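You operate a simulated robot arm through the tools that you are given. There is no shell and no other tool. Be economical: measure what you need, move in short steps, check, and stop when the job is done.

Carry out the task below with a simulated two-armed robot. There is one attempt and no reset: what you move stays moved.

## Task
File the template sheet with the blue tab in the binder.
Fine: snap the rings shut and close the cover.
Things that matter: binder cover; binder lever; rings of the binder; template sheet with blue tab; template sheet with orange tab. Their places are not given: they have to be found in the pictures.

The check looks at the end state, three seconds after you hand in, the way a careful person would. Anything else that was tipped, shoved, dropped, spilled or broken makes it a failure. Lids that push on must go on centred and level and be pressed home; caps that screw on are set level and turned clockwise until they are tight. Flat cloth is picked up by pressing the open fingertips on it (5 to 10 N) and closing them slowly along it; thin cloth reads only 2 to 8 mm in the jaws.

## Robot
Two 7-joint arms with fingered hands on one trunk that stands fixed in place. Base frame: the origin is at the foot of the trunk, x ahead of it, y to its left, z up; the work surface is at about z = 0.903. Lengths are in m, angles in degrees, forces in N, time in s.
The left shoulder is at [0.06, 0.138, 0.922], the right one opposite. With the tool pointing down near the work surface each hand reaches from about 0.38 to 0.92 m from the base axis, measured 20 degrees to its own side. Payload 4 kg a hand.
Tool frame (each hand has its own): the origin (TCP) lies between the finger pads and is the grasp point; the fingertips stand 0.036 m ahead of it; z points along the fingers, y is the line along which they close. The gripper opens to 0.12 m. The gripper's body begins 0.042 m behind the TCP. The gripper is a hand of 5 fingers: y runs from the thumb to the fingers, the wrist lies at [-0.015, -0.109, -0.2] in the tool frame, and closing takes about 1.5 s.
Orientation is that of the tool frame in the base frame, as [roll, pitch, yaw] about the fixed x, y, z axes, in that order (R = Rz(yaw) Ry(pitch) Rx(roll)). With the fingers straight down and the wrist toward the robot, the tool's x, y and z point along [0, 1, 0], [1, 0, 0] and [0, 0, -1] of the base frame.

## Interface
- The arms move only by the tool play_rows. It takes "left_deltas", "right_deltas" or both (then of equal length, played together; a hand with none holds still); each is text: rows parted by semicolons, each of 7 numbers parted by spaces: the shift along the tool's x, y, z in units of 50 mm (1.0 is 50 mm), then the turn, a rotation vector about the tool's x, y, z in units of 4 degrees (1.0 is 4 degrees), then the opening, from 0 (shut) to 1 (fully open). In form: tx ty tz rx ry rz gripper; .... A call has 1 to 10 rows; each row shifts and turns the commanded pose from where the row before left it, along the tool's axes as they then stand. A call with a number of a shift or a turn outside -1 to 1 is refused whole. A row lasts 0.2 s, in which the tool goes at most 0.05 m and 8.6 degrees; a call with a longer step from one row to the next is refused whole, and so is a gripper value outside its range. A pose out of reach is approached as far as the arm can. The call stops where the force on the tool passes 40 N (or 10 N more than at its start, if that is more) or the arm is blocked; 0.2 s more then pass. The fingers move at their own pace (about 0.153 m/s each) and stop on an object; they squeeze with about 27 N. The grip force told is the motor's: it shows also when the fingers shut on nothing. Time passes only in rows, and 0.2 s behind the last, so rows that do not move let the fingers close. It gives the time, the measured TCP pose, the force on the tool (base axes), the opening and the grip force at its end, in the units of the frame above (readings bear some noise), with the torque about the TCP (base axes, N m) and any sound that the robot's microphone picked up.
- Cameras (640 x 400 px; columns grow to the right, rows downward): "scene" is now at [0.0374, -0.0553, 1.5644]; the picture's right is [-0.64, -0.76, 0.00], its down [-0.45, 0.38, -0.81] and it looks along [0.62, -0.52, -0.59] (base axes); focal length 275 px, centre (320, 200). "left" rides on the left gripper at [-0.069, -0.079, -0.131] in its tool frame; the picture's right is [-0.78, -0.29, 0.55], its down [0.55, -0.73, 0.40] and it looks along [0.29, 0.61, 0.74] (tool axes); focal length 222 px, centre (320, 200). "right" rides on the right gripper at [0.069, -0.079, -0.131] in its tool frame; the picture's right is [-0.79, 0.29, -0.55], its down [-0.55, -0.74, 0.40] and it looks along [-0.29, 0.61, 0.74] (tool axes); focal length 222 px, centre (320, 200).
- capture(camera): a new picture of that camera. No time passes.
- lift_body(by): slides the trunk up (or, below 0, down) by that many m; the arms and the scene camera ride with it, the base frame stays. It gives what a move gives, with no picture.
- grasp_type(shape, hand): the hand has 5 fingers and takes this shape, open, in about a second: jaw (thumb against the fingers, like two jaws); tri (thumb and two fingers); tip (a fingertip pinch); poke (one finger out to press); point (the index stretched); flat (the hand flat); cup (the hand cupped); fist (a fist). The gripper value then closes the fingers along that shape, each until it touches; the sizes above hold for jaw. It gives what a move gives, with no picture.
- head_to(pan, tilt): turns the head with the scene camera to pan (to the left, within 86 degrees either way) and tilt (down, from -29 to 69), counted from straight ahead of the robot. It gives what a move gives.
- measure_at(camera, pixels): for up to 12 pixels [column, row] of the newest picture of that camera ("zoom" is the newest enlarged one), the place [x, y, z] in the base frame of the surface seen there, good to about 0.002 m. No time passes.
- close_up(camera, box): a new picture of the part [left, top, right, bottom] of that camera's present view, enlarged. No time passes.
- hand_in(): hands the job in; it is judged then, once.

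Go step by step. Measure first, check grasps and placings, and put right what went wrong. The budget is 80 turns and 48 pictures, counting those below and the enlarged ones. Unless the task says otherwise, let go and move clear before handing in, and close with one line.

The tools are called as a command line: name --argument value ..., lists and objects as JSON in quotes. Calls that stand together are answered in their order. play_rows: Moves the arms, as the interface text tells. Its arguments: {"type":"object","properties":{"left_deltas":{"type":"string"},"right_deltas":{"type":"string"}},"required":[]} The other tools are called the same way: lift_body (by) slides the trunk up or down; grasp_type (shape, hand) gives the hand a shape; head_to (pan, tilt) turns the head that bears the scene camera; capture (camera) takes a picture; measure_at (camera, pixels) gives the place of the surface under pixels of a picture; close_up (camera, box) takes an enlarged picture of a part of a camera's view; hand_in () hands the job in.

At the start:

```text
t: 0.0
left_tool_pos: [0.4876, -0.033, 1.3794]
left_tool_rot: [-180.0, 0.1, 90.1]
left_force: [-0.2, -0.1, 0.4]
left_wrist_torque: [-0.03, 0.02, -0.01]
left_grip_width: 0.1194
left_grip_force: 0.1
left_shape: jaw
right_tool_pos: [0.2753, -0.4029, 1.3847]
right_tool_rot: [179.9, 0.0, 90.0]
right_force: [0.5, 0.1, 0.4]
right_wrist_torque: [0.0, 0.01, -0.04]
right_grip_width: 0.1194
right_grip_force: 0.0
right_shape: jaw
trunk travel left (down, up): [-0.5, 0.09]
head pan, tilt: [-40.1, 36.3]
```

scene: 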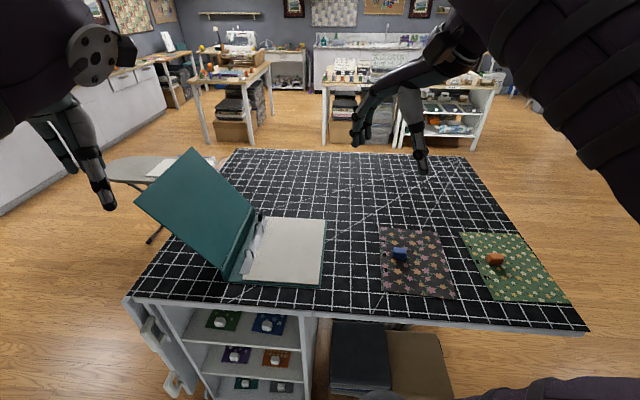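
right: 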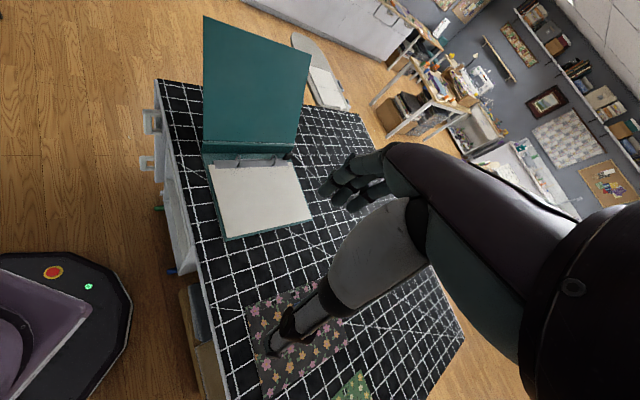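
left: 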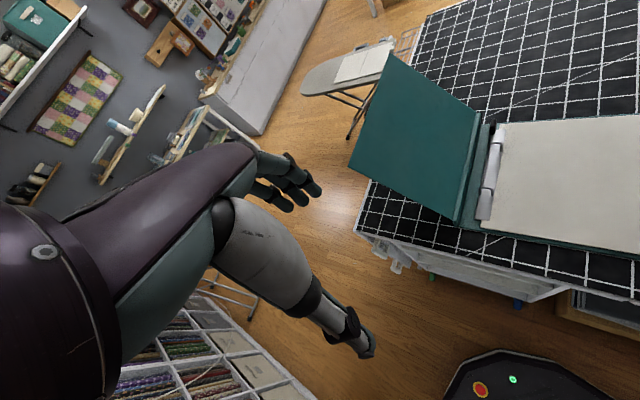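

The scene shows the open binder at about (250,240), the sheet with the blue tab at (415,260) and the one with the orange tab at (515,265). I'll enlarge these and measure.

close_up --camera "scene" --box '[130, 140, 340, 300]'

close_up --camera "scene" --box '[360, 210, 580, 320]'

measure_at --camera "scene" --pixels '[[380, 228], [438, 230], [455, 296], [382, 293], [400, 253], [495, 259], [325, 220], [321, 284], [267, 217], [246, 281], [190, 152], [137, 205]]'

```text
2.50 times, centred on (235, 220) of scene
```

zoom: 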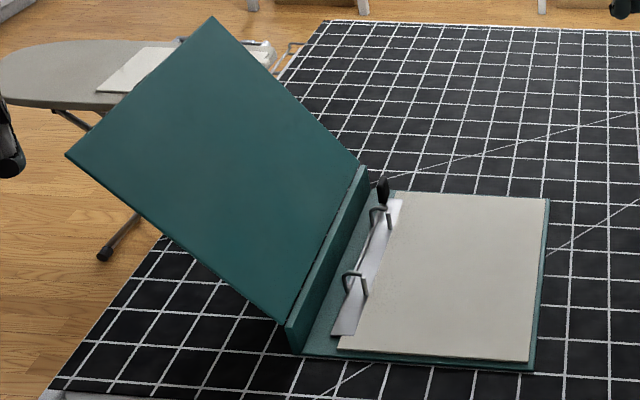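

```text
2.91 times, centred on (470, 265) of scene
```

zoom: 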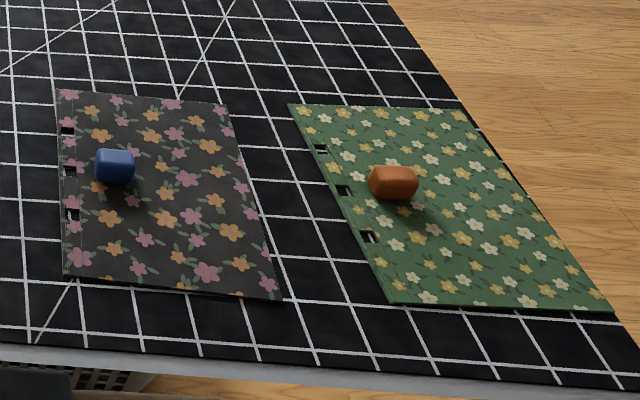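

```text
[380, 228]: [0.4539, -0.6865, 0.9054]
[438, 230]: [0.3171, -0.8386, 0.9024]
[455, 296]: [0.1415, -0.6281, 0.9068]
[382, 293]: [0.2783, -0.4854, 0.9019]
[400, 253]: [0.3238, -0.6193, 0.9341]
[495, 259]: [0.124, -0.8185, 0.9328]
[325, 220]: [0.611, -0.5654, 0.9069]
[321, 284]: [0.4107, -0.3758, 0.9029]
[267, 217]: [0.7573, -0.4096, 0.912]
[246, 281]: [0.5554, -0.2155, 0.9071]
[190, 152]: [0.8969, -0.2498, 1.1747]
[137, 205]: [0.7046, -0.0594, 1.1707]
```

The binder is open, with rings along its left edge, and the sheets have three slots on their left edges and a knob tab each. I'll look closer at the rings, lever and slots.

close_up --camera "scene" --box '[220, 190, 300, 290]'

measure_at --camera "zoom" --pixels '[[300, 100], [250, 200]]'

close_up --camera "left" --box '[420, 100, 560, 260]'

close_up --camera "scene" --box '[370, 220, 460, 300]'

```text
4.00 times, centred on (260, 240) of scene
```

zoom: 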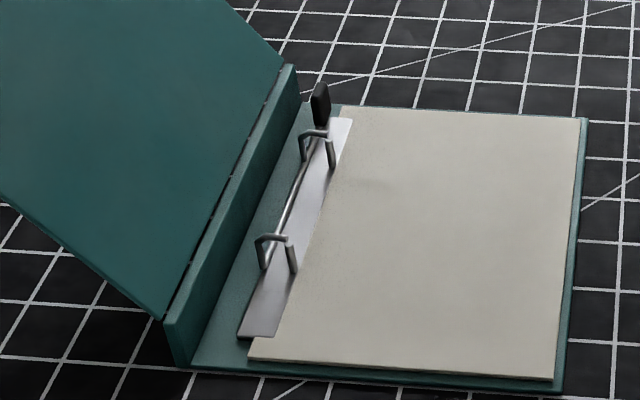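

```text
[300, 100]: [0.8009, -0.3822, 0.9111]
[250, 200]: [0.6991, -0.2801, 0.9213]
```

```text
2.50 times, centred on (490, 180) of left
```

zoom: 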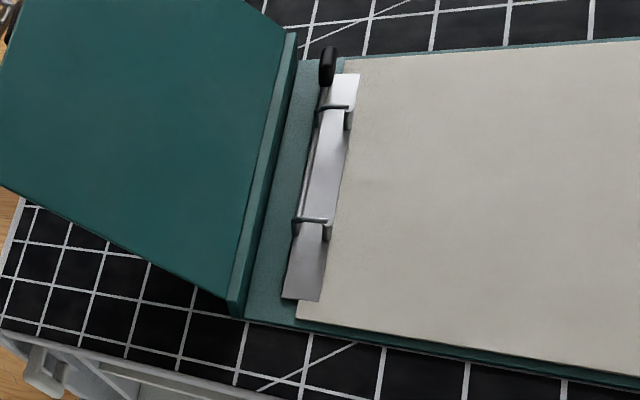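

```text
5.00 times, centred on (415, 260) of scene
```

zoom: 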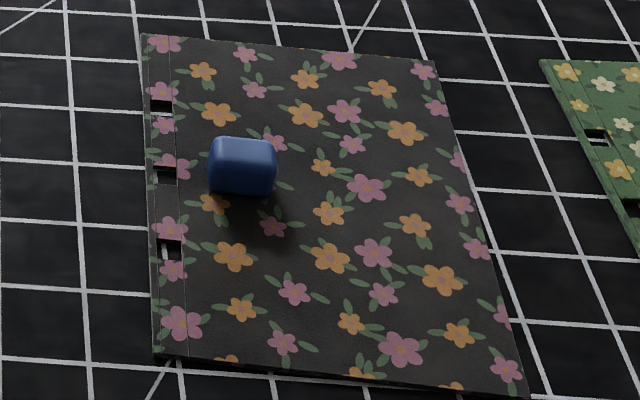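

I'll measure the slots and tab in this zoom, then the ring features in the scene.

measure_at --camera "zoom" --pixels '[[160, 106], [165, 175], [169, 250], [245, 150], [222, 150], [268, 150], [243, 175], [142, 34], [434, 61], [525, 397], [155, 355], [245, 190]]'

close_up --camera "scene" --box '[240, 205, 280, 265]'

```text
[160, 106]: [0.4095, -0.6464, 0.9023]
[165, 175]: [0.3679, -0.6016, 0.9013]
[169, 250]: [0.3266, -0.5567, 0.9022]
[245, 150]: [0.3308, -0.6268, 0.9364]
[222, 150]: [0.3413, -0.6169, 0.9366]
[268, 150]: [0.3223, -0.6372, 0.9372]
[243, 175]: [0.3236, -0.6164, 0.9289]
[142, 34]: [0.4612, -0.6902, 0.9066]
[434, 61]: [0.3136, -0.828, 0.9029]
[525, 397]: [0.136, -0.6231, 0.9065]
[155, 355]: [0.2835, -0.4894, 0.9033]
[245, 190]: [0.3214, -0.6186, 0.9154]
```

```text
6.67 times, centred on (260, 235) of scene
```

zoom: 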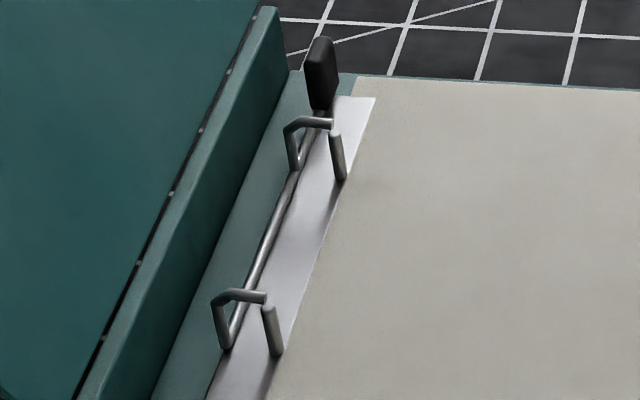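

The rings are two fixed posts with hinged upper arms on a shaft turned by the black lever. I'll measure their pieces to tell how far the gaps are open.

measure_at --camera "zoom" --pixels '[[336, 136], [342, 176], [331, 123], [290, 128], [295, 168], [267, 310], [276, 353], [262, 297], [216, 300], [226, 346], [320, 42], [318, 105]]'

measure_at --camera "zoom" --pixels '[[360, 100], [300, 250], [262, 255], [230, 250], [270, 15], [370, 88], [335, 60], [306, 60], [330, 145], [259, 327], [312, 360], [600, 120]]'

```text
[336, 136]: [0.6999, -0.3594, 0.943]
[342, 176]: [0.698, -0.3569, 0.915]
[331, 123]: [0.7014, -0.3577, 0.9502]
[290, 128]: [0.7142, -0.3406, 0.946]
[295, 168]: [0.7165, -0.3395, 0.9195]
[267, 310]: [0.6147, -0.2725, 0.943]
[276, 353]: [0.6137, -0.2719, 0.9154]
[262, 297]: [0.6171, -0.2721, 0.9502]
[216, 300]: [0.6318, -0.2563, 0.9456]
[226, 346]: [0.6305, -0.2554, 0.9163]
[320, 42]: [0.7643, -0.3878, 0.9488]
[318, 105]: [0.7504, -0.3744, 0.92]
```

```text
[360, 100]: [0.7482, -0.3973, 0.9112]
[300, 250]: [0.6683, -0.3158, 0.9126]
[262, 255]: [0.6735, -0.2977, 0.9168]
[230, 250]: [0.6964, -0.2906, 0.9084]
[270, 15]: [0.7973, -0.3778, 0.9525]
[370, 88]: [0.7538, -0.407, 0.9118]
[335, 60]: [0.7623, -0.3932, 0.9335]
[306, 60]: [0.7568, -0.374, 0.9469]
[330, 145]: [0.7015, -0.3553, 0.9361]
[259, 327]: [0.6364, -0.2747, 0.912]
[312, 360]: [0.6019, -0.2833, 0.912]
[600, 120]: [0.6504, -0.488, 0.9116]
```

The posts are at about (0.698,-0.357) and (0.614,-0.272), 0.12 m apart like the outer slots; the arm tips sit only a few mm above them, and the lever stands upright at about (0.76,-0.385). I'll bring the right hand over the binder for a closer view.

play_rows --right_deltas "0.14 0.63 0.57 0 0 0 1;0.14 0.63 0.57 0 0 0 1;0.14 0.63 0.57 0 0 0 1;0.14 0.63 0.57 0 0 0 1;0.14 0.63 0.57 0 0 0 1;0.14 0.63 0.57 0 0 0 1;0.14 0.63 0.57 0 0 0 1;0.14 0.63 0.57 0 0 0 1;0.14 0.63 0.57 0 0 0 1"

capture --camera "right"

```text
t: 2.0
left_tool_pos: [0.4892, -0.0321, 1.3786]
left_tool_rot: [-179.9, 0.0, 90.0]
left_force: [1.0, -0.6, -0.9]
left_wrist_torque: [-0.02, 0.0, 0.0]
left_grip_width: 0.1196
left_grip_force: 0.1
left_shape: jaw
right_tool_pos: [0.5613, -0.3427, 1.1279]
right_tool_rot: [-179.9, 0.0, 90.1]
right_force: [0.5, -1.0, -0.4]
right_wrist_torque: [0.02, 0.02, 0.0]
right_grip_width: 0.1197
right_grip_force: 0.0
right_shape: jaw
trunk travel left (down, up): [-0.5, 0.09]
head pan, tilt: [-40.1, 36.3]
```

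```text
38 pictures are left
```

right: 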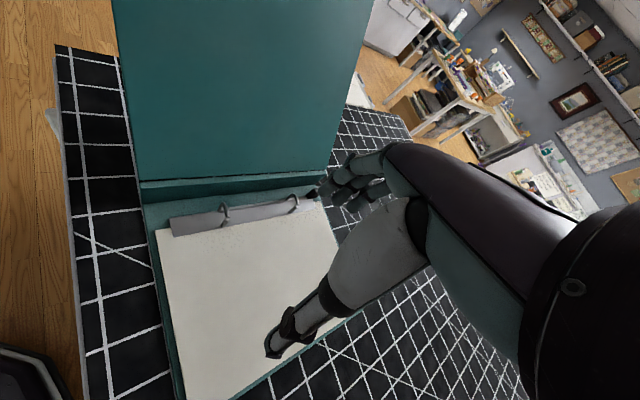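

The rings are at (225,212) and (293,203) in the right view; I'll enlarge.

close_up --camera "right" --box '[190, 170, 330, 250]'

close_up --camera "scene" --box '[248, 208, 272, 230]'

```text
4.57 times, centred on (260, 210) of right
```

zoom: 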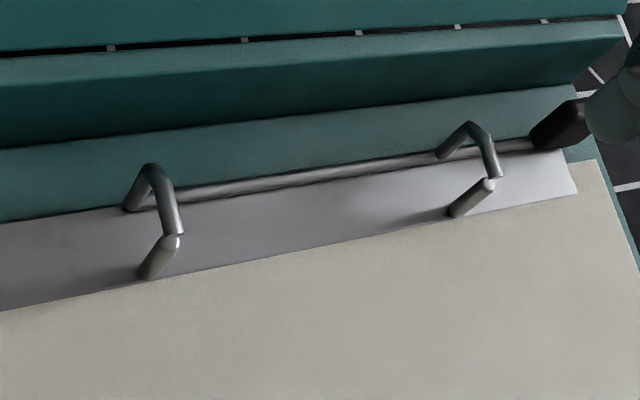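

```text
16.00 times, centred on (260, 219) of scene
```

zoom: 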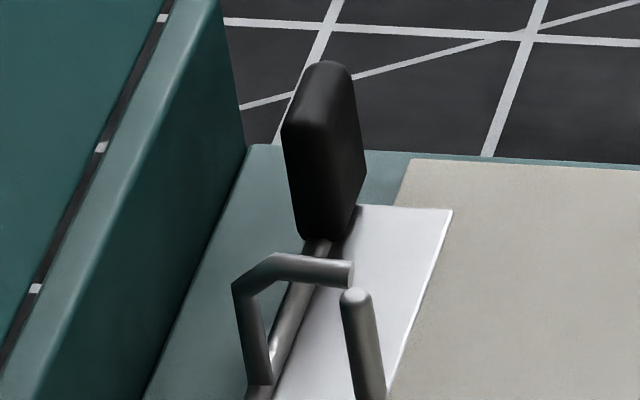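

The arm tips meet the posts, so the rings are shut now, and the black lever stands upright on the shaft; tipping it toward the spine should open them. I'll turn the right hand so its closing line runs along the shaft, then hover over the lever.

play_rows --right_deltas "0 0 0 0 0 1 0.6;0 0 0 0 0 1 0.6;0 0 0 0 0 1 0.6;0 0 0 0 0 1 0.6;0 0 0 0 0 1 0.6;0 0 0 0 0 1 0.6;0 0 0 0 0 1 0.6;0 0 0 0 0 1 0.6;0 0 0 0 0 1 0.6;0 0 0 0 0 1 0.6"

play_rows --right_deltas "0 0 0 0 0 1 0.45;0.35 0.5 0.2 0 0 0 0.45;0.35 0.5 0.2 0 0 0 0.45;0.35 0.5 0.2 0 0 0 0.45;0.35 0.5 0.2 0 0 0 0.45;0.35 0.5 0.2 0 0 0 0.45;0.35 0.5 0.2 0 0 0 0.45;0.1 0.4 0.2 0 0 0 0.45;0 0 0 0 0 0 0.45"

capture --camera "scene"

capture --camera "right"

```text
t: 4.2
left_tool_pos: [0.4872, -0.0315, 1.3791]
left_tool_rot: [180.0, 0.0, 90.0]
left_force: [-0.2, -0.4, 0.4]
left_wrist_torque: [0.0, 0.01, 0.03]
left_grip_width: 0.1194
left_grip_force: 0.1
left_shape: jaw
right_tool_pos: [0.5592, -0.3392, 1.1282]
right_tool_rot: [179.9, 0.0, 49.9]
right_force: [-0.2, 1.4, 0.0]
right_wrist_torque: [-0.03, 0.03, 0.04]
right_grip_width: 0.0724
right_grip_force: 0.0
right_shape: jaw
trunk travel left (down, up): [-0.5, 0.09]
head pan, tilt: [-40.1, 36.3]
```

```text
t: 6.2
left_tool_pos: [0.4875, -0.0306, 1.379]
left_tool_rot: [180.0, 0.1, 89.9]
left_force: [0.0, -0.2, 0.2]
left_wrist_torque: [-0.04, -0.01, 0.01]
left_grip_width: 0.12
left_grip_force: 0.0
left_shape: jaw
right_tool_pos: [0.7574, -0.379, 1.0564]
right_tool_rot: [179.9, 0.1, 46.0]
right_force: [0.5, -0.5, -1.2]
right_wrist_torque: [0.0, 0.01, 0.03]
right_grip_width: 0.0542
right_grip_force: 0.1
right_shape: jaw
trunk travel left (down, up): [-0.5, 0.09]
head pan, tilt: [-40.1, 36.3]
```

```text
35 pictures are left
```

scene: 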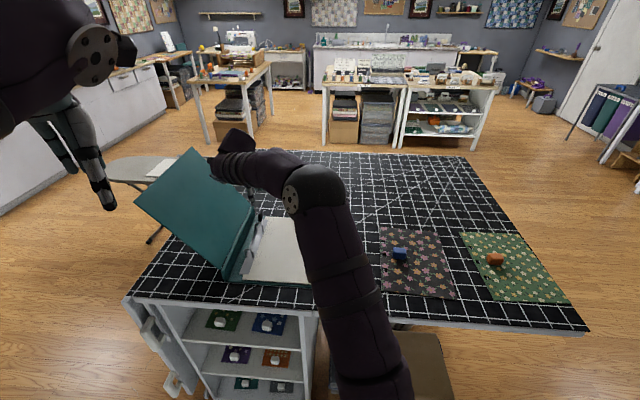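

```text
34 pictures are left
```

right: 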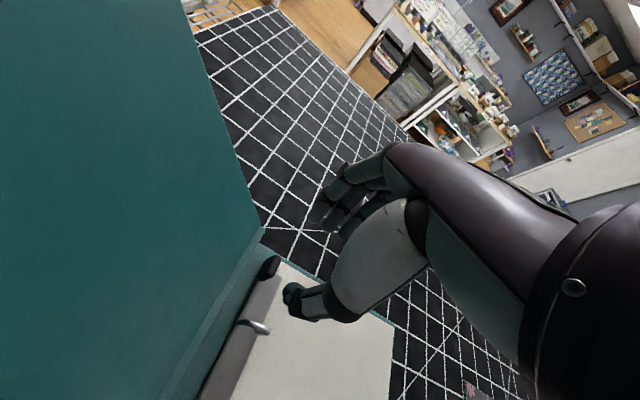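

The hand is centred over the lever (lever at (268,268) between thumb and fingers). I'll lower to z≈0.962 and close.

play_rows --right_deltas "0 0.1 0.4 0 0 0 0.45;0 0 0.4 0 0 0 0.45;0 0 0.4 0 0 0 0.45;0 0 0.4 0 0 0 0.45;0 0 0.26 0 0 0 0.45;0 0 0 0 0 0 0.45"

close_up --camera "right" --box '[200, 180, 400, 340]'

close_up --camera "scene" --box '[200, 140, 320, 260]'

```text
t: 7.6
left_tool_pos: [0.4879, -0.0315, 1.3789]
left_tool_rot: [180.0, 0.0, 90.0]
left_force: [-0.2, -0.4, 0.3]
left_wrist_torque: [-0.02, -0.01, 0.02]
left_grip_width: 0.1199
left_grip_force: 0.0
left_shape: jaw
right_tool_pos: [0.7622, -0.3842, 0.9651]
right_tool_rot: [180.0, 0.0, 46.0]
right_force: [0.5, -0.9, -0.8]
right_wrist_torque: [-0.02, 0.02, 0.0]
right_grip_width: 0.054
right_grip_force: 0.0
right_shape: jaw
trunk travel left (down, up): [-0.5, 0.09]
head pan, tilt: [-40.1, 36.3]
```

```text
2.50 times, centred on (300, 260) of right
```

zoom: 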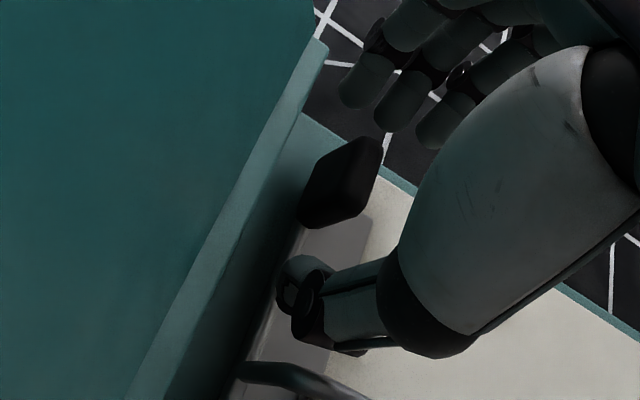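

```text
3.33 times, centred on (260, 200) of scene
```

zoom: 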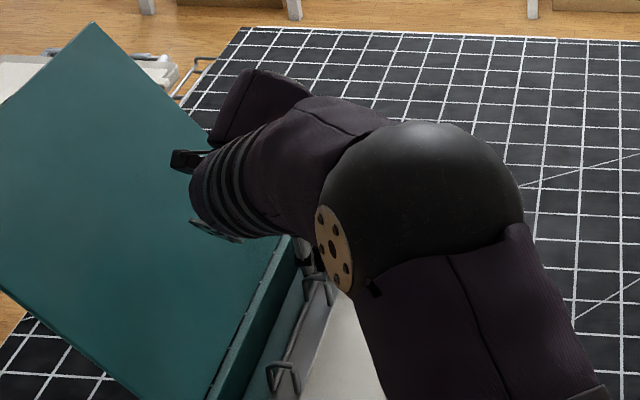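

The lever is between the thumb and fingers; I'll close on it gently.

play_rows --right_deltas "0 0 0 0 0 0 0.3;0 0 0 0 0 0 0.2;0 0 0 0 0 0 0.1;0 0 0 0 0 0 0;0 0 0 0 0 0 0;0 0 0 0 0 0 0;0 0 0 0 0 0 0"

close_up --camera "right" --box '[200, 180, 400, 340]'

```text
t: 9.2
left_tool_pos: [0.487, -0.031, 1.3791]
left_tool_rot: [-180.0, 0.0, 90.0]
left_force: [-0.4, 0.5, 0.0]
left_wrist_torque: [-0.02, 0.0, -0.03]
left_grip_width: 0.1197
left_grip_force: 0.1
left_shape: jaw
right_tool_pos: [0.7623, -0.3827, 0.9643]
right_tool_rot: [-180.0, -0.1, 46.1]
right_force: [-1.0, 2.2, -1.1]
right_wrist_torque: [0.06, 0.03, 0.05]
right_grip_width: 0.0215
right_grip_force: 26.5
right_shape: jaw
trunk travel left (down, up): [-0.5, 0.09]
head pan, tilt: [-40.1, 36.3]
```

```text
2.50 times, centred on (300, 260) of right
```

zoom: 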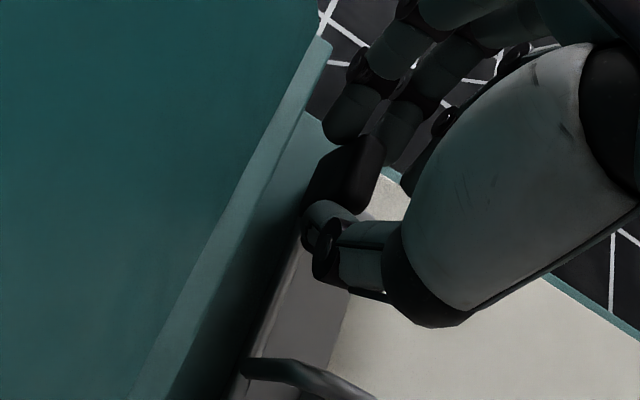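

Grip holds at 21.5 mm. I'll swing the lever toward the spine (tool +x) about the shaft, 20° first.

play_rows --right_deltas "0.064 0 0.002 0 -1 0 0;0.064 0 0.002 0 -1 0 0;0.064 0 0.002 0 -1 0 0;0.064 0 0.002 0 -1 0 0;0.064 0 0.002 0 -1 0 0;0 0 0 0 0 0 0"

close_up --camera "scene" --box '[220, 190, 300, 290]'

```text
t: 10.6
left_tool_pos: [0.4864, -0.0313, 1.3796]
left_tool_rot: [179.9, -0.1, 90.0]
left_force: [-0.4, 0.4, -0.4]
left_wrist_torque: [0.01, 0.01, -0.02]
left_grip_width: 0.1197
left_grip_force: 0.1
left_shape: jaw
right_tool_pos: [0.7741, -0.3708, 0.9635]
right_tool_rot: [179.8, 20.0, 46.0]
right_force: [3.6, -0.2, 4.4]
right_wrist_torque: [0.65, -0.48, 0.01]
right_grip_width: 0.0196
right_grip_force: 27.3
right_shape: jaw
trunk travel left (down, up): [-0.5, 0.09]
head pan, tilt: [-40.1, 36.3]
```

```text
4.00 times, centred on (260, 240) of scene
```

zoom: 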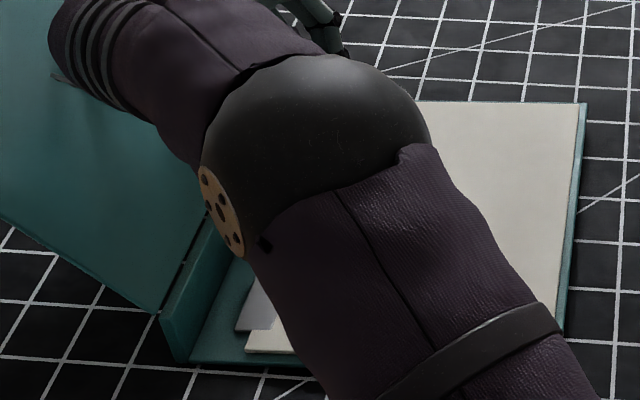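

The scene view is hidden by the forearm; I'll look through the right and left cameras.

capture --camera "right"

close_up --camera "left" --box '[420, 80, 580, 240]'

```text
29 pictures are left
```

right: 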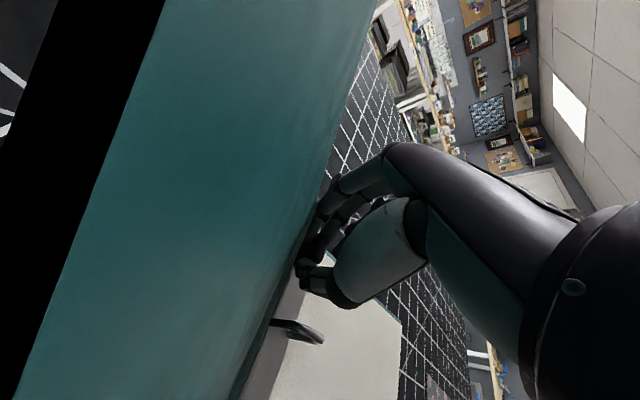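

```text
2.50 times, centred on (500, 160) of left
```

zoom: 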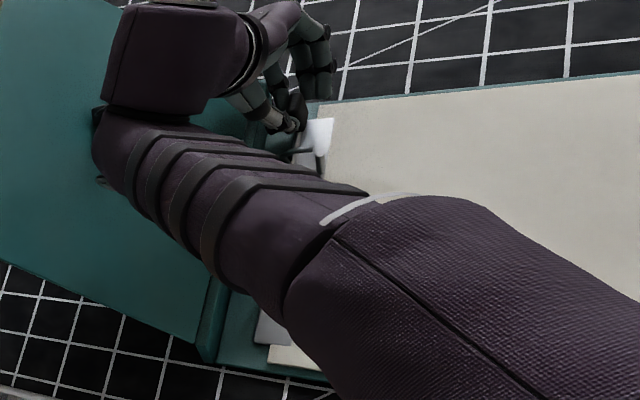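

The ring arm has swung away from the post (left zoom, arm end (285,150) versus post (320,160)), so this direction opens. I'll go further while untilting the hand so the wrist keeps off the cover.

play_rows --right_deltas "0.04 0 0.017 0 0.8 0 0;0.04 0 0.017 0 0.8 0 0;0.05 0 0.02 0 0.8 0 0;0.06 0 0.02 0 0.3 0 0;0.06 0 0.02 0 0.3 0 0;0 0 0 0 0 0 0"

close_up --camera "left" --box '[480, 100, 580, 180]'

```text
t: 12.0
left_tool_pos: [0.4852, -0.032, 1.3803]
left_tool_rot: [179.9, 0.0, 90.0]
left_force: [-0.1, -0.4, 0.0]
left_wrist_torque: [0.03, 0.02, 0.0]
left_grip_width: 0.1196
left_grip_force: 0.1
left_shape: jaw
right_tool_pos: [0.7793, -0.3645, 0.9584]
right_tool_rot: [179.7, 7.9, 45.8]
right_force: [-6.0, -10.9, 25.8]
right_wrist_torque: [-0.57, 0.08, -0.22]
right_grip_width: 0.0224
right_grip_force: 26.4
right_shape: jaw
trunk travel left (down, up): [-0.5, 0.09]
head pan, tilt: [-40.1, 36.3]
```

```text
5.00 times, centred on (530, 140) of left
```

zoom: 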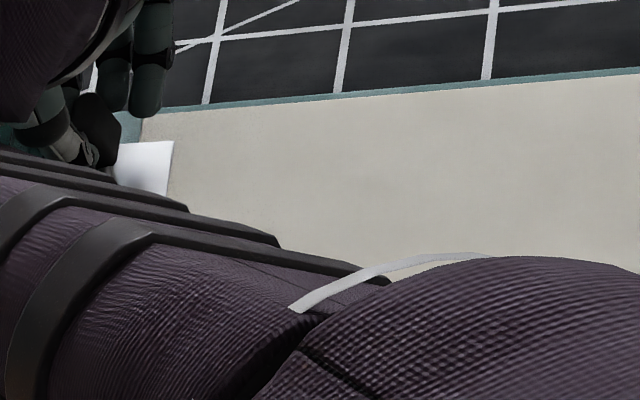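

A 26 N upward force shows the fingertips are bottoming, so I'll release, lift, and look at how far it opened.

play_rows --right_deltas "0 0 -0.04 0 0 0 0.25;0 0 0 0 0 0 0.4;0 0 0 0 0 0 0.45;0 0 -0.4 0 0 0 0.45;-0.2 0 -0.6 0 0.9 0 0.45;-0.4 0 -0.6 0 0.9 0 0.45;-0.6 -0.4 -0.6 0 0 0 0.45;-0.6 -0.4 -0.6 0 0 0 0.45;-0.6 -0.4 -0.6 0 0 0 0.45;-0.6 -0.4 -0.3 0 0 0 0.45"

close_up --camera "right" --box '[160, 200, 360, 360]'

```text
t: 14.2
left_tool_pos: [0.4869, -0.032, 1.3797]
left_tool_rot: [179.9, 0.0, 90.1]
left_force: [-0.5, -0.3, 0.6]
left_wrist_torque: [-0.02, -0.04, 0.01]
left_grip_width: 0.1196
left_grip_force: 0.1
left_shape: jaw
right_tool_pos: [0.6247, -0.4082, 1.1445]
right_tool_rot: [-179.9, 0.9, 46.0]
right_force: [-0.1, -0.2, -0.6]
right_wrist_torque: [0.01, -0.03, 0.0]
right_grip_width: 0.0535
right_grip_force: 0.1
right_shape: jaw
trunk travel left (down, up): [-0.5, 0.09]
head pan, tilt: [-40.1, 36.3]
```

```text
2.50 times, centred on (260, 280) of right
```

zoom: 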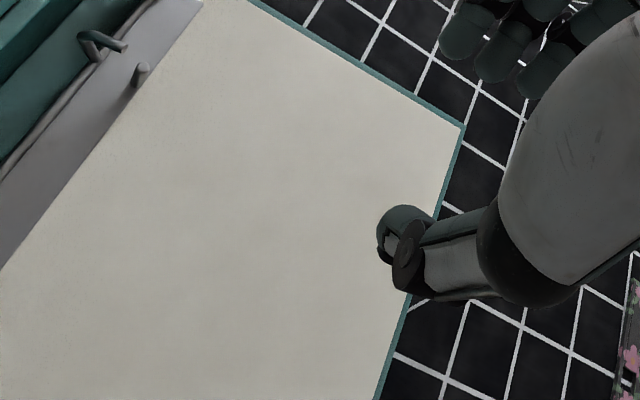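

The ring arm is clearly off its post. I'll enlarge the right camera's view of the rings.

close_up --camera "right" --box '[90, 160, 250, 320]'

measure_at --camera "zoom" --pixels '[[265, 130], [255, 165]]'

```text
2.50 times, centred on (170, 240) of right
```

zoom: 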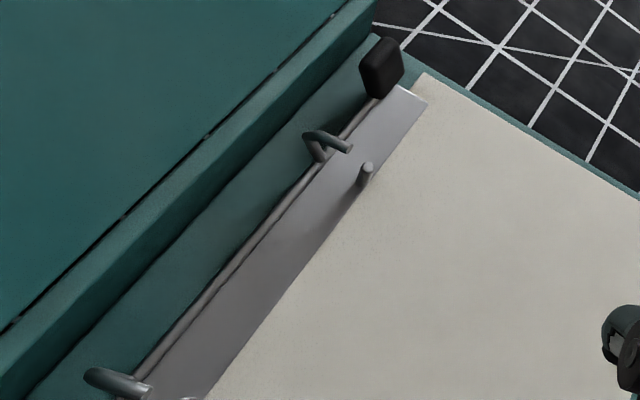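

```text
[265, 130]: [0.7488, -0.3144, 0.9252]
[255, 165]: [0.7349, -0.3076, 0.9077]
```

measure_at --camera "zoom" --pixels '[[350, 150], [312, 133], [320, 158], [366, 166], [362, 184], [380, 40], [400, 75], [380, 95], [362, 70], [145, 390], [90, 372], [372, 38]]'

```text
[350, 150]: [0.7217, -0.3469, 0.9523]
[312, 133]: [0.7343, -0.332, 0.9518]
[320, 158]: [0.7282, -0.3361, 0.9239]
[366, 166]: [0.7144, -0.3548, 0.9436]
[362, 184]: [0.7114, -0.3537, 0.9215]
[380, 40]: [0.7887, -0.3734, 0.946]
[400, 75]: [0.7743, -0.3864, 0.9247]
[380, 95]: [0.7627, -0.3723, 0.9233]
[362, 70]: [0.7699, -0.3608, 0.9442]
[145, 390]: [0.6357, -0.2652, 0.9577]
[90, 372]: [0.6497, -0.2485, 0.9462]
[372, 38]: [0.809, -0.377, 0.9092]
```

The binder shifted ~13 mm, likely because the outer finger hit the spine, and the rings are only ~17° open. I'll switch the right hand to a single-finger shape to push the lever further, and see where that fingertip lies.

grasp_type --hand "right" --shape "poke"

capture --camera "right"

```text
t: 15.1
left_tool_pos: [0.4875, -0.0312, 1.3796]
left_tool_rot: [180.0, 0.0, 89.9]
left_force: [0.1, 0.5, 0.6]
left_wrist_torque: [0.0, -0.01, 0.05]
left_grip_width: 0.12
left_grip_force: 0.1
left_shape: jaw
right_tool_pos: [0.6261, -0.4074, 1.1442]
right_tool_rot: [-180.0, 0.7, 46.0]
right_force: [-0.3, -0.1, 0.1]
right_wrist_torque: [-0.01, -0.02, 0.01]
right_grip_width: 0.0
right_grip_force: 0.1
right_shape: poke
trunk travel left (down, up): [-0.5, 0.09]
head pan, tilt: [-40.1, 36.3]
```

```text
24 pictures are left
```

right: 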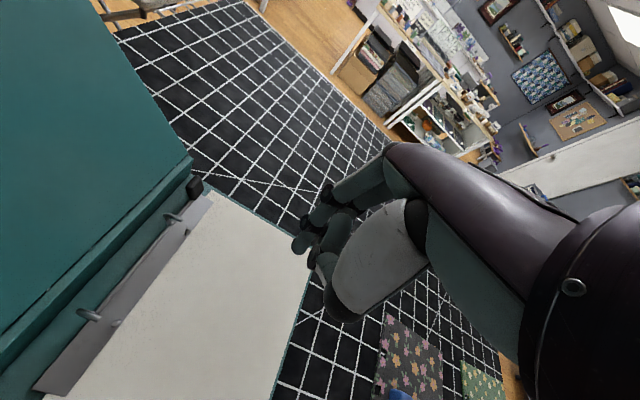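

The extended finger appears near (300,245); I'll measure its tip.

measure_at --camera "right" --pixels '[[296, 246], [303, 248], [312, 262], [318, 265], [309, 225], [325, 215], [330, 270], [172, 218], [195, 186], [90, 315], [115, 323], [199, 180]]'

close_up --camera "right" --box '[260, 170, 380, 320]'

```text
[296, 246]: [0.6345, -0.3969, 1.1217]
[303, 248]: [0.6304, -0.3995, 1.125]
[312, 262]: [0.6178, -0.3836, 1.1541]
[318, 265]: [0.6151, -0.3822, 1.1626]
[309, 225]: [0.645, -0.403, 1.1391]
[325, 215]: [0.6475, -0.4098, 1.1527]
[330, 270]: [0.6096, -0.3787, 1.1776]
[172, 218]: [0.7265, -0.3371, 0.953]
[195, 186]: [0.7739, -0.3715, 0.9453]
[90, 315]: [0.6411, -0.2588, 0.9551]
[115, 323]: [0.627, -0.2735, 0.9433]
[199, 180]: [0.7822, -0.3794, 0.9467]
```

```text
2.67 times, centred on (320, 245) of right
```

zoom: 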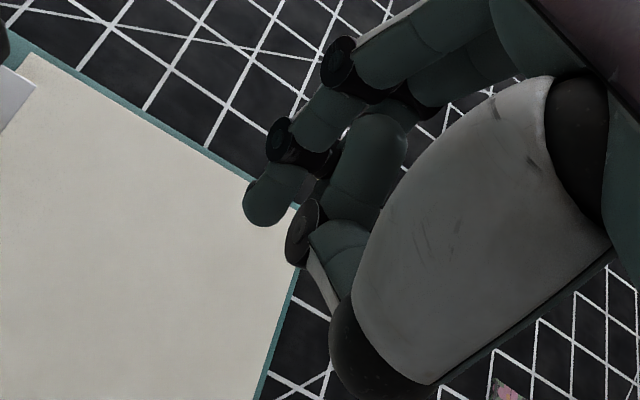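

The poke fingertip lies on the tool axis, 36 mm ahead of the TCP. I'll bring it to the paper side of the lever (about 35 mm off), tip at z≈0.938.

play_rows --right_deltas "0.38 0.34 0.5 0 0 0 1;0.38 0.34 0.5 0 0 0 1;0.38 0.34 0.5 0 0 0 1;0.38 0.34 0.5 0 0 0 1;0.38 0.34 0.5 0 0 0 1;0 0 0.45 0 0 0 1;0 0 0.45 0 0 0 1;0 0 0 0 0 0 1"

close_up --camera "right" --box '[200, 180, 400, 340]'

```text
t: 16.9
left_tool_pos: [0.4869, -0.0321, 1.3791]
left_tool_rot: [-180.0, -0.1, 90.0]
left_force: [0.4, -0.4, -0.4]
left_wrist_torque: [0.0, -0.01, 0.0]
left_grip_width: 0.1196
left_grip_force: 0.0
left_shape: jaw
right_tool_pos: [0.7523, -0.3992, 0.9739]
right_tool_rot: [-179.9, 0.8, 45.9]
right_force: [-0.2, -0.2, -1.1]
right_wrist_torque: [-0.01, 0.0, 0.0]
right_grip_width: 0.0001
right_grip_force: 0.1
right_shape: poke
trunk travel left (down, up): [-0.5, 0.09]
head pan, tilt: [-40.1, 36.3]
```

```text
2.50 times, centred on (300, 260) of right
```

zoom: 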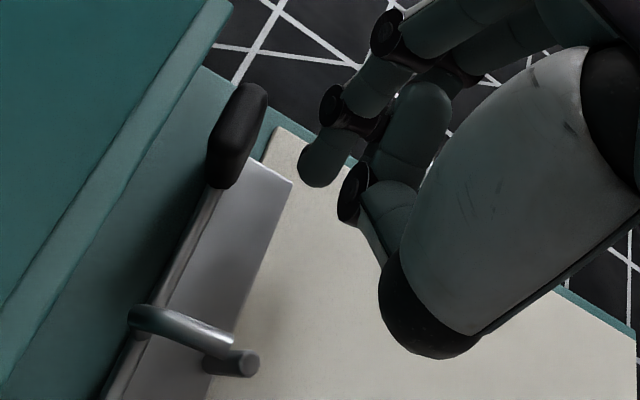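

The finger stands beside the lever; I'll push toward the spine in 4 mm steps.

play_rows --right_deltas "0.1 0 0 0 0 0 1;0.1 0 0 0 0 0 1;0.1 0 0 0 0 0 1;0.1 0 0 0 0 0 1;0.08 0 0 0 0 0 1;0.08 0 0 0 0 0 1;0.08 0 0 0 0 0 1"

close_up --camera "right" --box '[200, 180, 400, 340]'

```text
t: 18.5
left_tool_pos: [0.4865, -0.0311, 1.379]
left_tool_rot: [-179.9, 0.1, 90.0]
left_force: [0.8, 0.1, 1.0]
left_wrist_torque: [-0.02, 0.0, -0.01]
left_grip_width: 0.1196
left_grip_force: 0.1
left_shape: jaw
right_tool_pos: [0.7746, -0.3763, 0.9737]
right_tool_rot: [180.0, 0.9, 46.1]
right_force: [-2.0, -1.1, 2.9]
right_wrist_torque: [-0.04, 0.0, -0.01]
right_grip_width: 0.0002
right_grip_force: 0.1
right_shape: poke
trunk travel left (down, up): [-0.5, 0.09]
head pan, tilt: [-40.1, 36.3]
```

```text
2.50 times, centred on (300, 260) of right
```

zoom: 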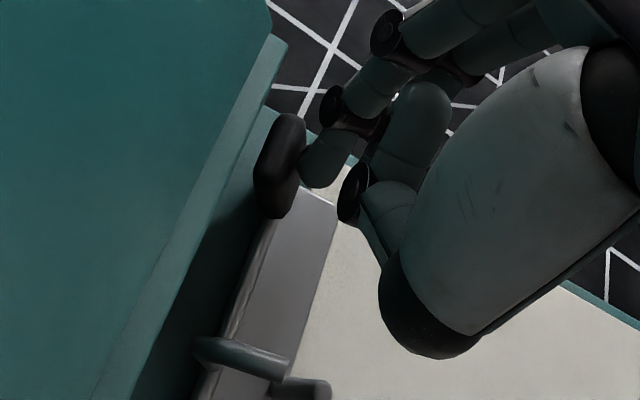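

The lever is moving under ~3 N. I'll keep pushing, lowering slightly.

play_rows --right_deltas "0.08 0 0 0 0 0 1;0.08 0 0 0 0 0 1;0.08 0 0.01 0 0 0 1;0.08 0 0.02 0 0 0 1"

close_up --camera "right" --box '[200, 180, 400, 340]'

```text
t: 19.5
left_tool_pos: [0.4863, -0.032, 1.3799]
left_tool_rot: [179.9, -0.1, 90.0]
left_force: [-0.1, 0.2, -0.4]
left_wrist_torque: [0.01, -0.02, 0.02]
left_grip_width: 0.1196
left_grip_force: 0.0
left_shape: jaw
right_tool_pos: [0.7851, -0.3651, 0.9726]
right_tool_rot: [-180.0, 0.7, 46.1]
right_force: [-3.2, -1.6, 5.5]
right_wrist_torque: [-0.01, 0.08, 0.0]
right_grip_width: 0.0001
right_grip_force: 0.0
right_shape: poke
trunk travel left (down, up): [-0.5, 0.09]
head pan, tilt: [-40.1, 36.3]
```

```text
2.50 times, centred on (300, 260) of right
```

zoom: 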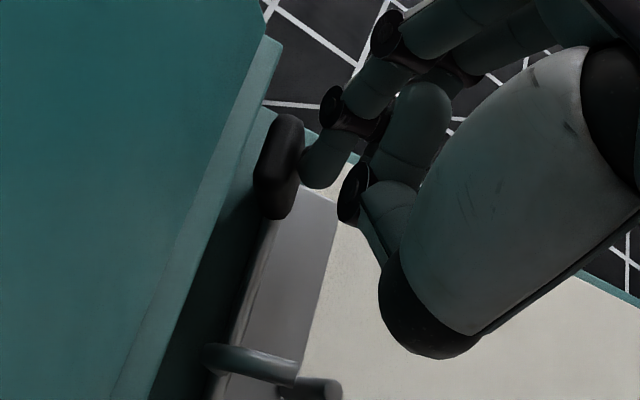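

The binder itself is sliding rather than the lever turning, so sideways pushing isn't good. I'll instead press straight down on the tilted lever's top, on its spine side.

play_rows --right_deltas "-0.1 0 -0.2 0 0 0 1;0 0 -0.5 0 0 0 1;0.3 0 0 0 0 0 1;0.25 0 0 0 0 0 1;0 0 0.25 0 0 0 1;0 0 0.1 0 0 0 1;0 0 0 0 0 0 1"

close_up --camera "right" --box '[200, 180, 400, 340]'

```text
t: 21.1
left_tool_pos: [0.4862, -0.0321, 1.3799]
left_tool_rot: [-180.0, 0.0, 90.0]
left_force: [-0.1, 0.3, 0.3]
left_wrist_torque: [0.0, 0.01, -0.02]
left_grip_width: 0.1199
left_grip_force: 0.1
left_shape: jaw
right_tool_pos: [0.8008, -0.3491, 0.9904]
right_tool_rot: [-180.0, 0.6, 46.0]
right_force: [-0.2, 0.2, 0.8]
right_wrist_torque: [-0.03, 0.0, -0.01]
right_grip_width: 0.0
right_grip_force: 0.1
right_shape: poke
trunk travel left (down, up): [-0.5, 0.09]
head pan, tilt: [-40.1, 36.3]
```

```text
2.50 times, centred on (300, 260) of right
```

zoom: 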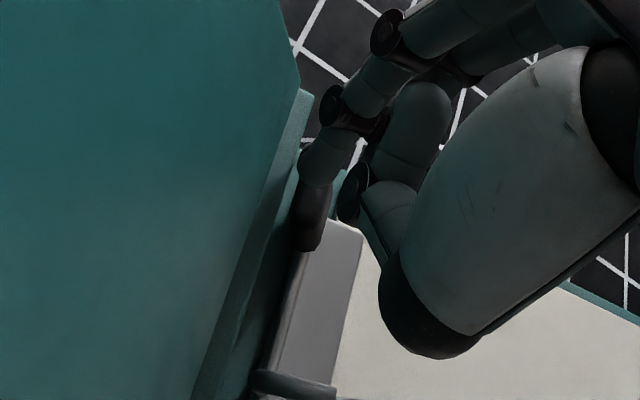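

The finger is over the lever's top. I'll press down in small steps.

play_rows --right_deltas "0.04 -0.1 0.05 0 0 0 1;0 0 0.06 0 0 0 1;0 0 0.06 0 0 0 1;0.02 0 0.06 0 0 0 1;0.02 0 0.06 0 0 0 1;0.02 0 0.06 0 0 0 1;0 0 0 0 0 0 1"

close_up --camera "right" --box '[200, 180, 400, 340]'

```text
t: 22.7
left_tool_pos: [0.4835, -0.0315, 1.3807]
left_tool_rot: [179.8, 0.0, 90.0]
left_force: [0.2, 0.2, -0.6]
left_wrist_torque: [0.0, 0.0, -0.01]
left_grip_width: 0.1196
left_grip_force: 0.0
left_shape: jaw
right_tool_pos: [0.7995, -0.3438, 0.9795]
right_tool_rot: [179.4, 0.5, 45.9]
right_force: [-2.7, -9.2, 37.3]
right_wrist_torque: [-0.23, -0.09, 0.02]
right_grip_width: 0.0002
right_grip_force: 0.0
right_shape: poke
trunk travel left (down, up): [-0.5, 0.09]
head pan, tilt: [-40.1, 36.3]
```

```text
2.50 times, centred on (300, 260) of right
```

zoom: 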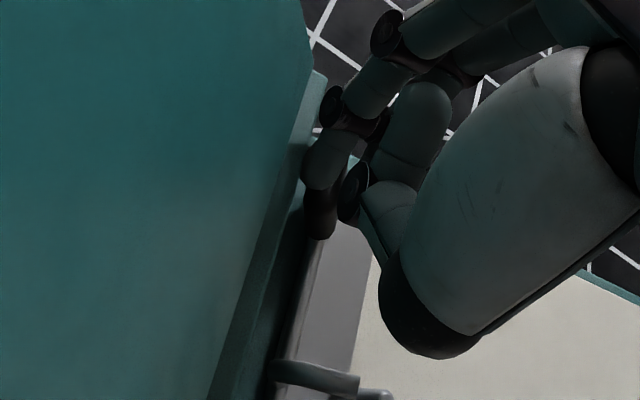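

With 37 N the lever did not turn further, so it seems to be at its stop. I'll lift clear toward the paper side and inspect from the scene camera.

play_rows --right_deltas "0 0 -0.5 0 0 0 1;0 0 -0.7 0 0 0 1;-0.6 -0.2 -0.6 0 0 0 1;-0.9 -0.2 -0.3 0 0 0 1;-0.9 -0.2 -0.1 0 0 0 1;-0.9 -0.2 0 0 0 0 1;-0.9 -0.2 0 0 0 0 1;-0.9 -0.2 0 0 0 0 1;-0.9 -0.2 0 0 0 0 1"

capture --camera "scene"

```text
t: 24.7
left_tool_pos: [0.4854, -0.0328, 1.3785]
left_tool_rot: [-179.9, 0.0, 90.0]
left_force: [-0.4, -0.3, 1.4]
left_wrist_torque: [0.03, 0.0, 0.01]
left_grip_width: 0.1197
left_grip_force: 0.1
left_shape: jaw
right_tool_pos: [0.5431, -0.5087, 1.0852]
right_tool_rot: [-179.9, 0.7, 46.1]
right_force: [-0.8, 0.0, -0.6]
right_wrist_torque: [0.03, -0.02, 0.03]
right_grip_width: 0.0001
right_grip_force: 0.1
right_shape: poke
trunk travel left (down, up): [-0.5, 0.09]
head pan, tilt: [-40.1, 36.3]
```

```text
17 pictures are left
```

scene: 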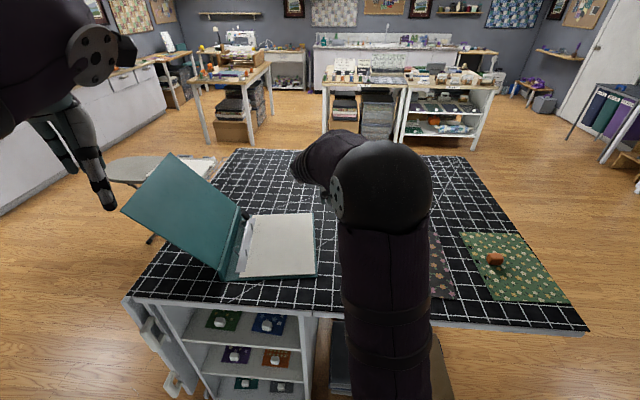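

Now one enlarged view of the rings from the scene camera.

close_up --camera "scene" --box '[225, 205, 265, 265]'

```text
6.67 times, centred on (245, 235) of scene
```

zoom: 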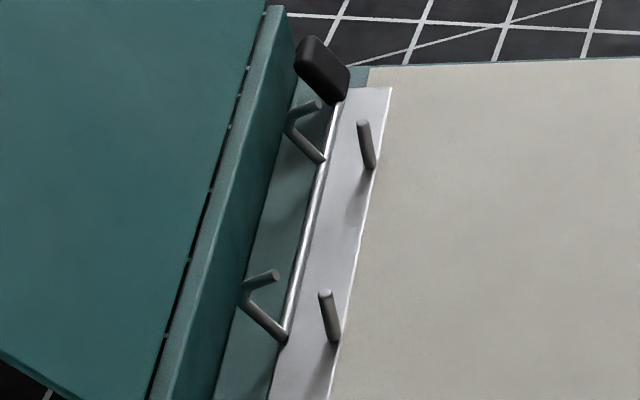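

The rings are now wide open: the arms lie over by the spine and the posts stand free. I'll measure the posts, arms and lever.

measure_at --camera "zoom" --pixels '[[363, 122], [372, 166], [325, 293], [335, 338], [317, 105], [275, 273], [323, 160], [284, 338], [310, 40], [348, 75], [330, 60], [337, 98]]'

measure_at --camera "zoom" --pixels '[[275, 10], [240, 130], [392, 90], [345, 330], [600, 200], [370, 70]]'

measure_at --camera "scene" --pixels '[[172, 154], [122, 208], [316, 277], [312, 215], [225, 280], [244, 216]]'

```text
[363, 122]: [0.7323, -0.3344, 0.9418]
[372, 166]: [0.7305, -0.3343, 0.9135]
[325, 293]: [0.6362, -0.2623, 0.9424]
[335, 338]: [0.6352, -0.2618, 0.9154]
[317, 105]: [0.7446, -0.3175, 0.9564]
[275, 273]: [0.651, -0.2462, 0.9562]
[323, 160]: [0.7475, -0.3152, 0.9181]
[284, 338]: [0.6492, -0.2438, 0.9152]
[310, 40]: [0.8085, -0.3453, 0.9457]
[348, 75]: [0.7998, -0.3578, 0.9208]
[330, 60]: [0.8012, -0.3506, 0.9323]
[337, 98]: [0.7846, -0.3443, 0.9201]
```

```text
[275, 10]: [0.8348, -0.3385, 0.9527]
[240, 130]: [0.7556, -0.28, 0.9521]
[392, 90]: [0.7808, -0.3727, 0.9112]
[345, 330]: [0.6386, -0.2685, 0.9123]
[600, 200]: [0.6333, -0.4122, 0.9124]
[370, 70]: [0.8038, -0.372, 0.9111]
```

```text
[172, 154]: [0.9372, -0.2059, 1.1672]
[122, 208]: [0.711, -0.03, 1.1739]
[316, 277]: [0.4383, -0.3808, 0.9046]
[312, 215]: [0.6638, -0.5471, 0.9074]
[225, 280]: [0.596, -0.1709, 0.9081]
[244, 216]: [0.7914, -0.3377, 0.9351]
```

The binder now sits with posts at about (0.733,-0.335) and (0.6375,-0.263) (angle −37°), and the arms stand 21 mm clear. The tab is ~40×20×30 mm at (0.331,-0.627), narrow along the slot edge. I'll go to jaw shape and hover above it.

grasp_type --hand "right" --shape "jaw"

play_rows --right_deltas "0 0 0 0 0 0.8 0.6;-0.59 -0.143 0.1 0 0 0 0.6;-0.59 -0.143 0.1 0 0 0 0.6;-0.59 -0.143 0.1 0 0 0 0.6;-0.59 -0.143 0.1 0 0 0 0.6;-0.59 -0.143 0.1 0 0 0 0.6;-0.59 -0.143 0.1 0 0 0 0.6;-0.59 -0.143 0.1 0 0 0 0.6;-0.59 -0.143 0.1 0 0 0 0.6;0 0 0 0 0 0 0.6"

capture --camera "right"

```text
t: 25.6
left_tool_pos: [0.4876, -0.0298, 1.3793]
left_tool_rot: [-180.0, 0.0, 90.0]
left_force: [0.1, 0.8, -0.2]
left_wrist_torque: [0.01, -0.01, 0.01]
left_grip_width: 0.1197
left_grip_force: 0.1
left_shape: jaw
right_tool_pos: [0.5437, -0.5089, 1.0868]
right_tool_rot: [-180.0, 0.8, 46.0]
right_force: [0.1, -0.5, 0.5]
right_wrist_torque: [0.02, 0.0, -0.03]
right_grip_width: 0.1198
right_grip_force: 0.1
right_shape: jaw
trunk travel left (down, up): [-0.5, 0.09]
head pan, tilt: [-40.1, 36.3]
```

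```text
t: 27.8
left_tool_pos: [0.4881, -0.0306, 1.3786]
left_tool_rot: [180.0, 0.0, 90.0]
left_force: [-0.3, 0.5, -0.1]
left_wrist_torque: [0.01, 0.0, 0.01]
left_grip_width: 0.1198
left_grip_force: 0.1
left_shape: jaw
right_tool_pos: [0.3317, -0.6294, 1.0493]
right_tool_rot: [179.9, 0.7, 42.8]
right_force: [0.3, 0.0, -0.1]
right_wrist_torque: [0.02, -0.03, 0.0]
right_grip_width: 0.0724
right_grip_force: 0.0
right_shape: jaw
trunk travel left (down, up): [-0.5, 0.09]
head pan, tilt: [-40.1, 36.3]
```

```text
15 pictures are left
```

right: 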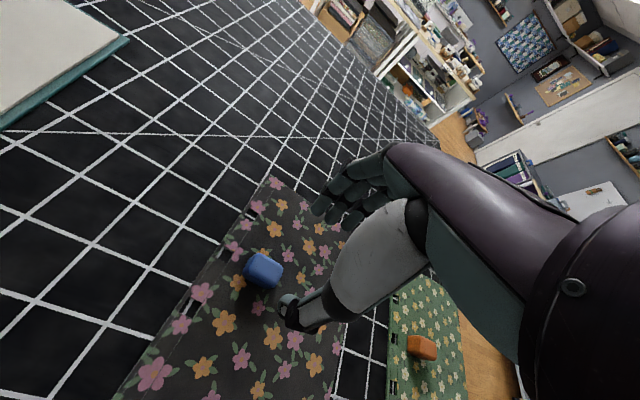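

The tab at (263,270) lies under the hand. I'll refine its place and the slots' from this view.

measure_at --camera "right" --pixels '[[265, 262], [248, 262], [282, 268], [260, 255], [262, 278], [247, 214], [219, 254], [185, 305], [271, 178], [114, 398]]'

close_up --camera "right" --box '[160, 170, 340, 330]'

```text
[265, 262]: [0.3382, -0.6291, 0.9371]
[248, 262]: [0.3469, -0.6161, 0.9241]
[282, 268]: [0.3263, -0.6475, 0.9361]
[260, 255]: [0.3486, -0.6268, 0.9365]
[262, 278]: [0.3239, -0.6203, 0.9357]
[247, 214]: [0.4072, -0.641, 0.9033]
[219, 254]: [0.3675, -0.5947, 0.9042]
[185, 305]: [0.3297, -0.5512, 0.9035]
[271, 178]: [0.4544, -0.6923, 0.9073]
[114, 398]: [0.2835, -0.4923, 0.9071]
```

```text
2.50 times, centred on (250, 250) of right
```

zoom: 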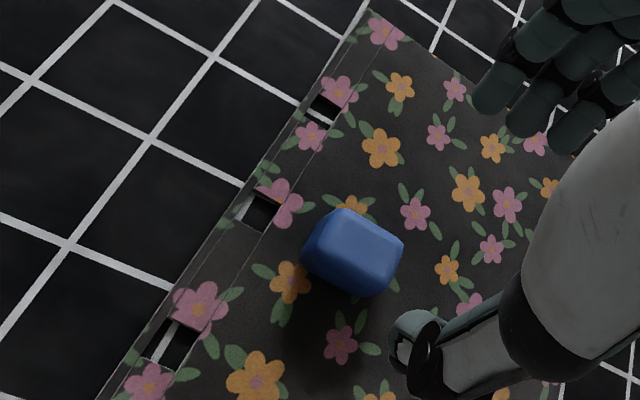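

I'll measure slot centres and tab top corners in this zoom.

measure_at --camera "zoom" --pixels '[[327, 107], [262, 212], [173, 342], [342, 212], [400, 246], [385, 292], [322, 258], [362, 250], [369, 12], [97, 398], [310, 112], [340, 122]]'

```text
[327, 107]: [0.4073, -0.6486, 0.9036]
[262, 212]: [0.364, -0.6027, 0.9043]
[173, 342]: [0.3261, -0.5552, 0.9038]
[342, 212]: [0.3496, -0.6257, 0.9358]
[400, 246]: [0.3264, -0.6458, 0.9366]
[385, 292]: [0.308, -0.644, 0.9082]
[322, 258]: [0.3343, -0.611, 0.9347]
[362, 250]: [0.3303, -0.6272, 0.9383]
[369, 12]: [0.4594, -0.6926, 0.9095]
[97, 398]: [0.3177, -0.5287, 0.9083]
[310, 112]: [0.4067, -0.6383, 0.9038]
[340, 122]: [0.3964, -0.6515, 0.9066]
```

The tab is 31×21 mm centred at (0.331,-0.628), right under the TCP; the sheet lies at −48.7°. I'll turn a touch, descend and grip.

play_rows --right_deltas "0 0 0.3 0 0 0.37 0.6;0 0 0.4 0 0 0 0.6;0 0 0.4 0 0 0 0.6;0 0 0.4 0 0 0 0.6;0 0 0.3 0 0 0 0.6;0 0 0.2 0 0 0 0.5;0 0 0 0 0 0 0.4;0 0 0 0 0 0 0.2;0 0 0 0 0 0 0;0 0 0 0 0 0 0"

play_rows --right_deltas "0 0 0 0 0 0 0;0 0 0 0 0 0 0"

```text
t: 30.0
left_tool_pos: [0.4869, -0.0317, 1.3791]
left_tool_rot: [-180.0, 0.0, 90.0]
left_force: [0.5, 0.5, -0.8]
left_wrist_torque: [0.02, 0.02, -0.04]
left_grip_width: 0.1196
left_grip_force: 0.0
left_shape: jaw
right_tool_pos: [0.329, -0.6275, 0.9513]
right_tool_rot: [-180.0, 0.9, 41.3]
right_force: [-0.1, -0.2, -0.7]
right_wrist_torque: [-0.01, 0.01, 0.02]
right_grip_width: 0.0227
right_grip_force: 27.5
right_shape: jaw
trunk travel left (down, up): [-0.5, 0.09]
head pan, tilt: [-40.1, 36.3]
```

```text
t: 30.6
left_tool_pos: [0.4868, -0.0313, 1.3792]
left_tool_rot: [-180.0, 0.0, 90.0]
left_force: [1.5, 0.5, -0.4]
left_wrist_torque: [0.0, -0.01, -0.03]
left_grip_width: 0.1196
left_grip_force: 0.0
left_shape: jaw
right_tool_pos: [0.3294, -0.6286, 0.9514]
right_tool_rot: [179.9, 0.8, 41.3]
right_force: [0.0, -0.5, -0.3]
right_wrist_torque: [-0.02, -0.06, 0.05]
right_grip_width: 0.0226
right_grip_force: 26.4
right_shape: jaw
trunk travel left (down, up): [-0.5, 0.09]
head pan, tilt: [-40.1, 36.3]
```

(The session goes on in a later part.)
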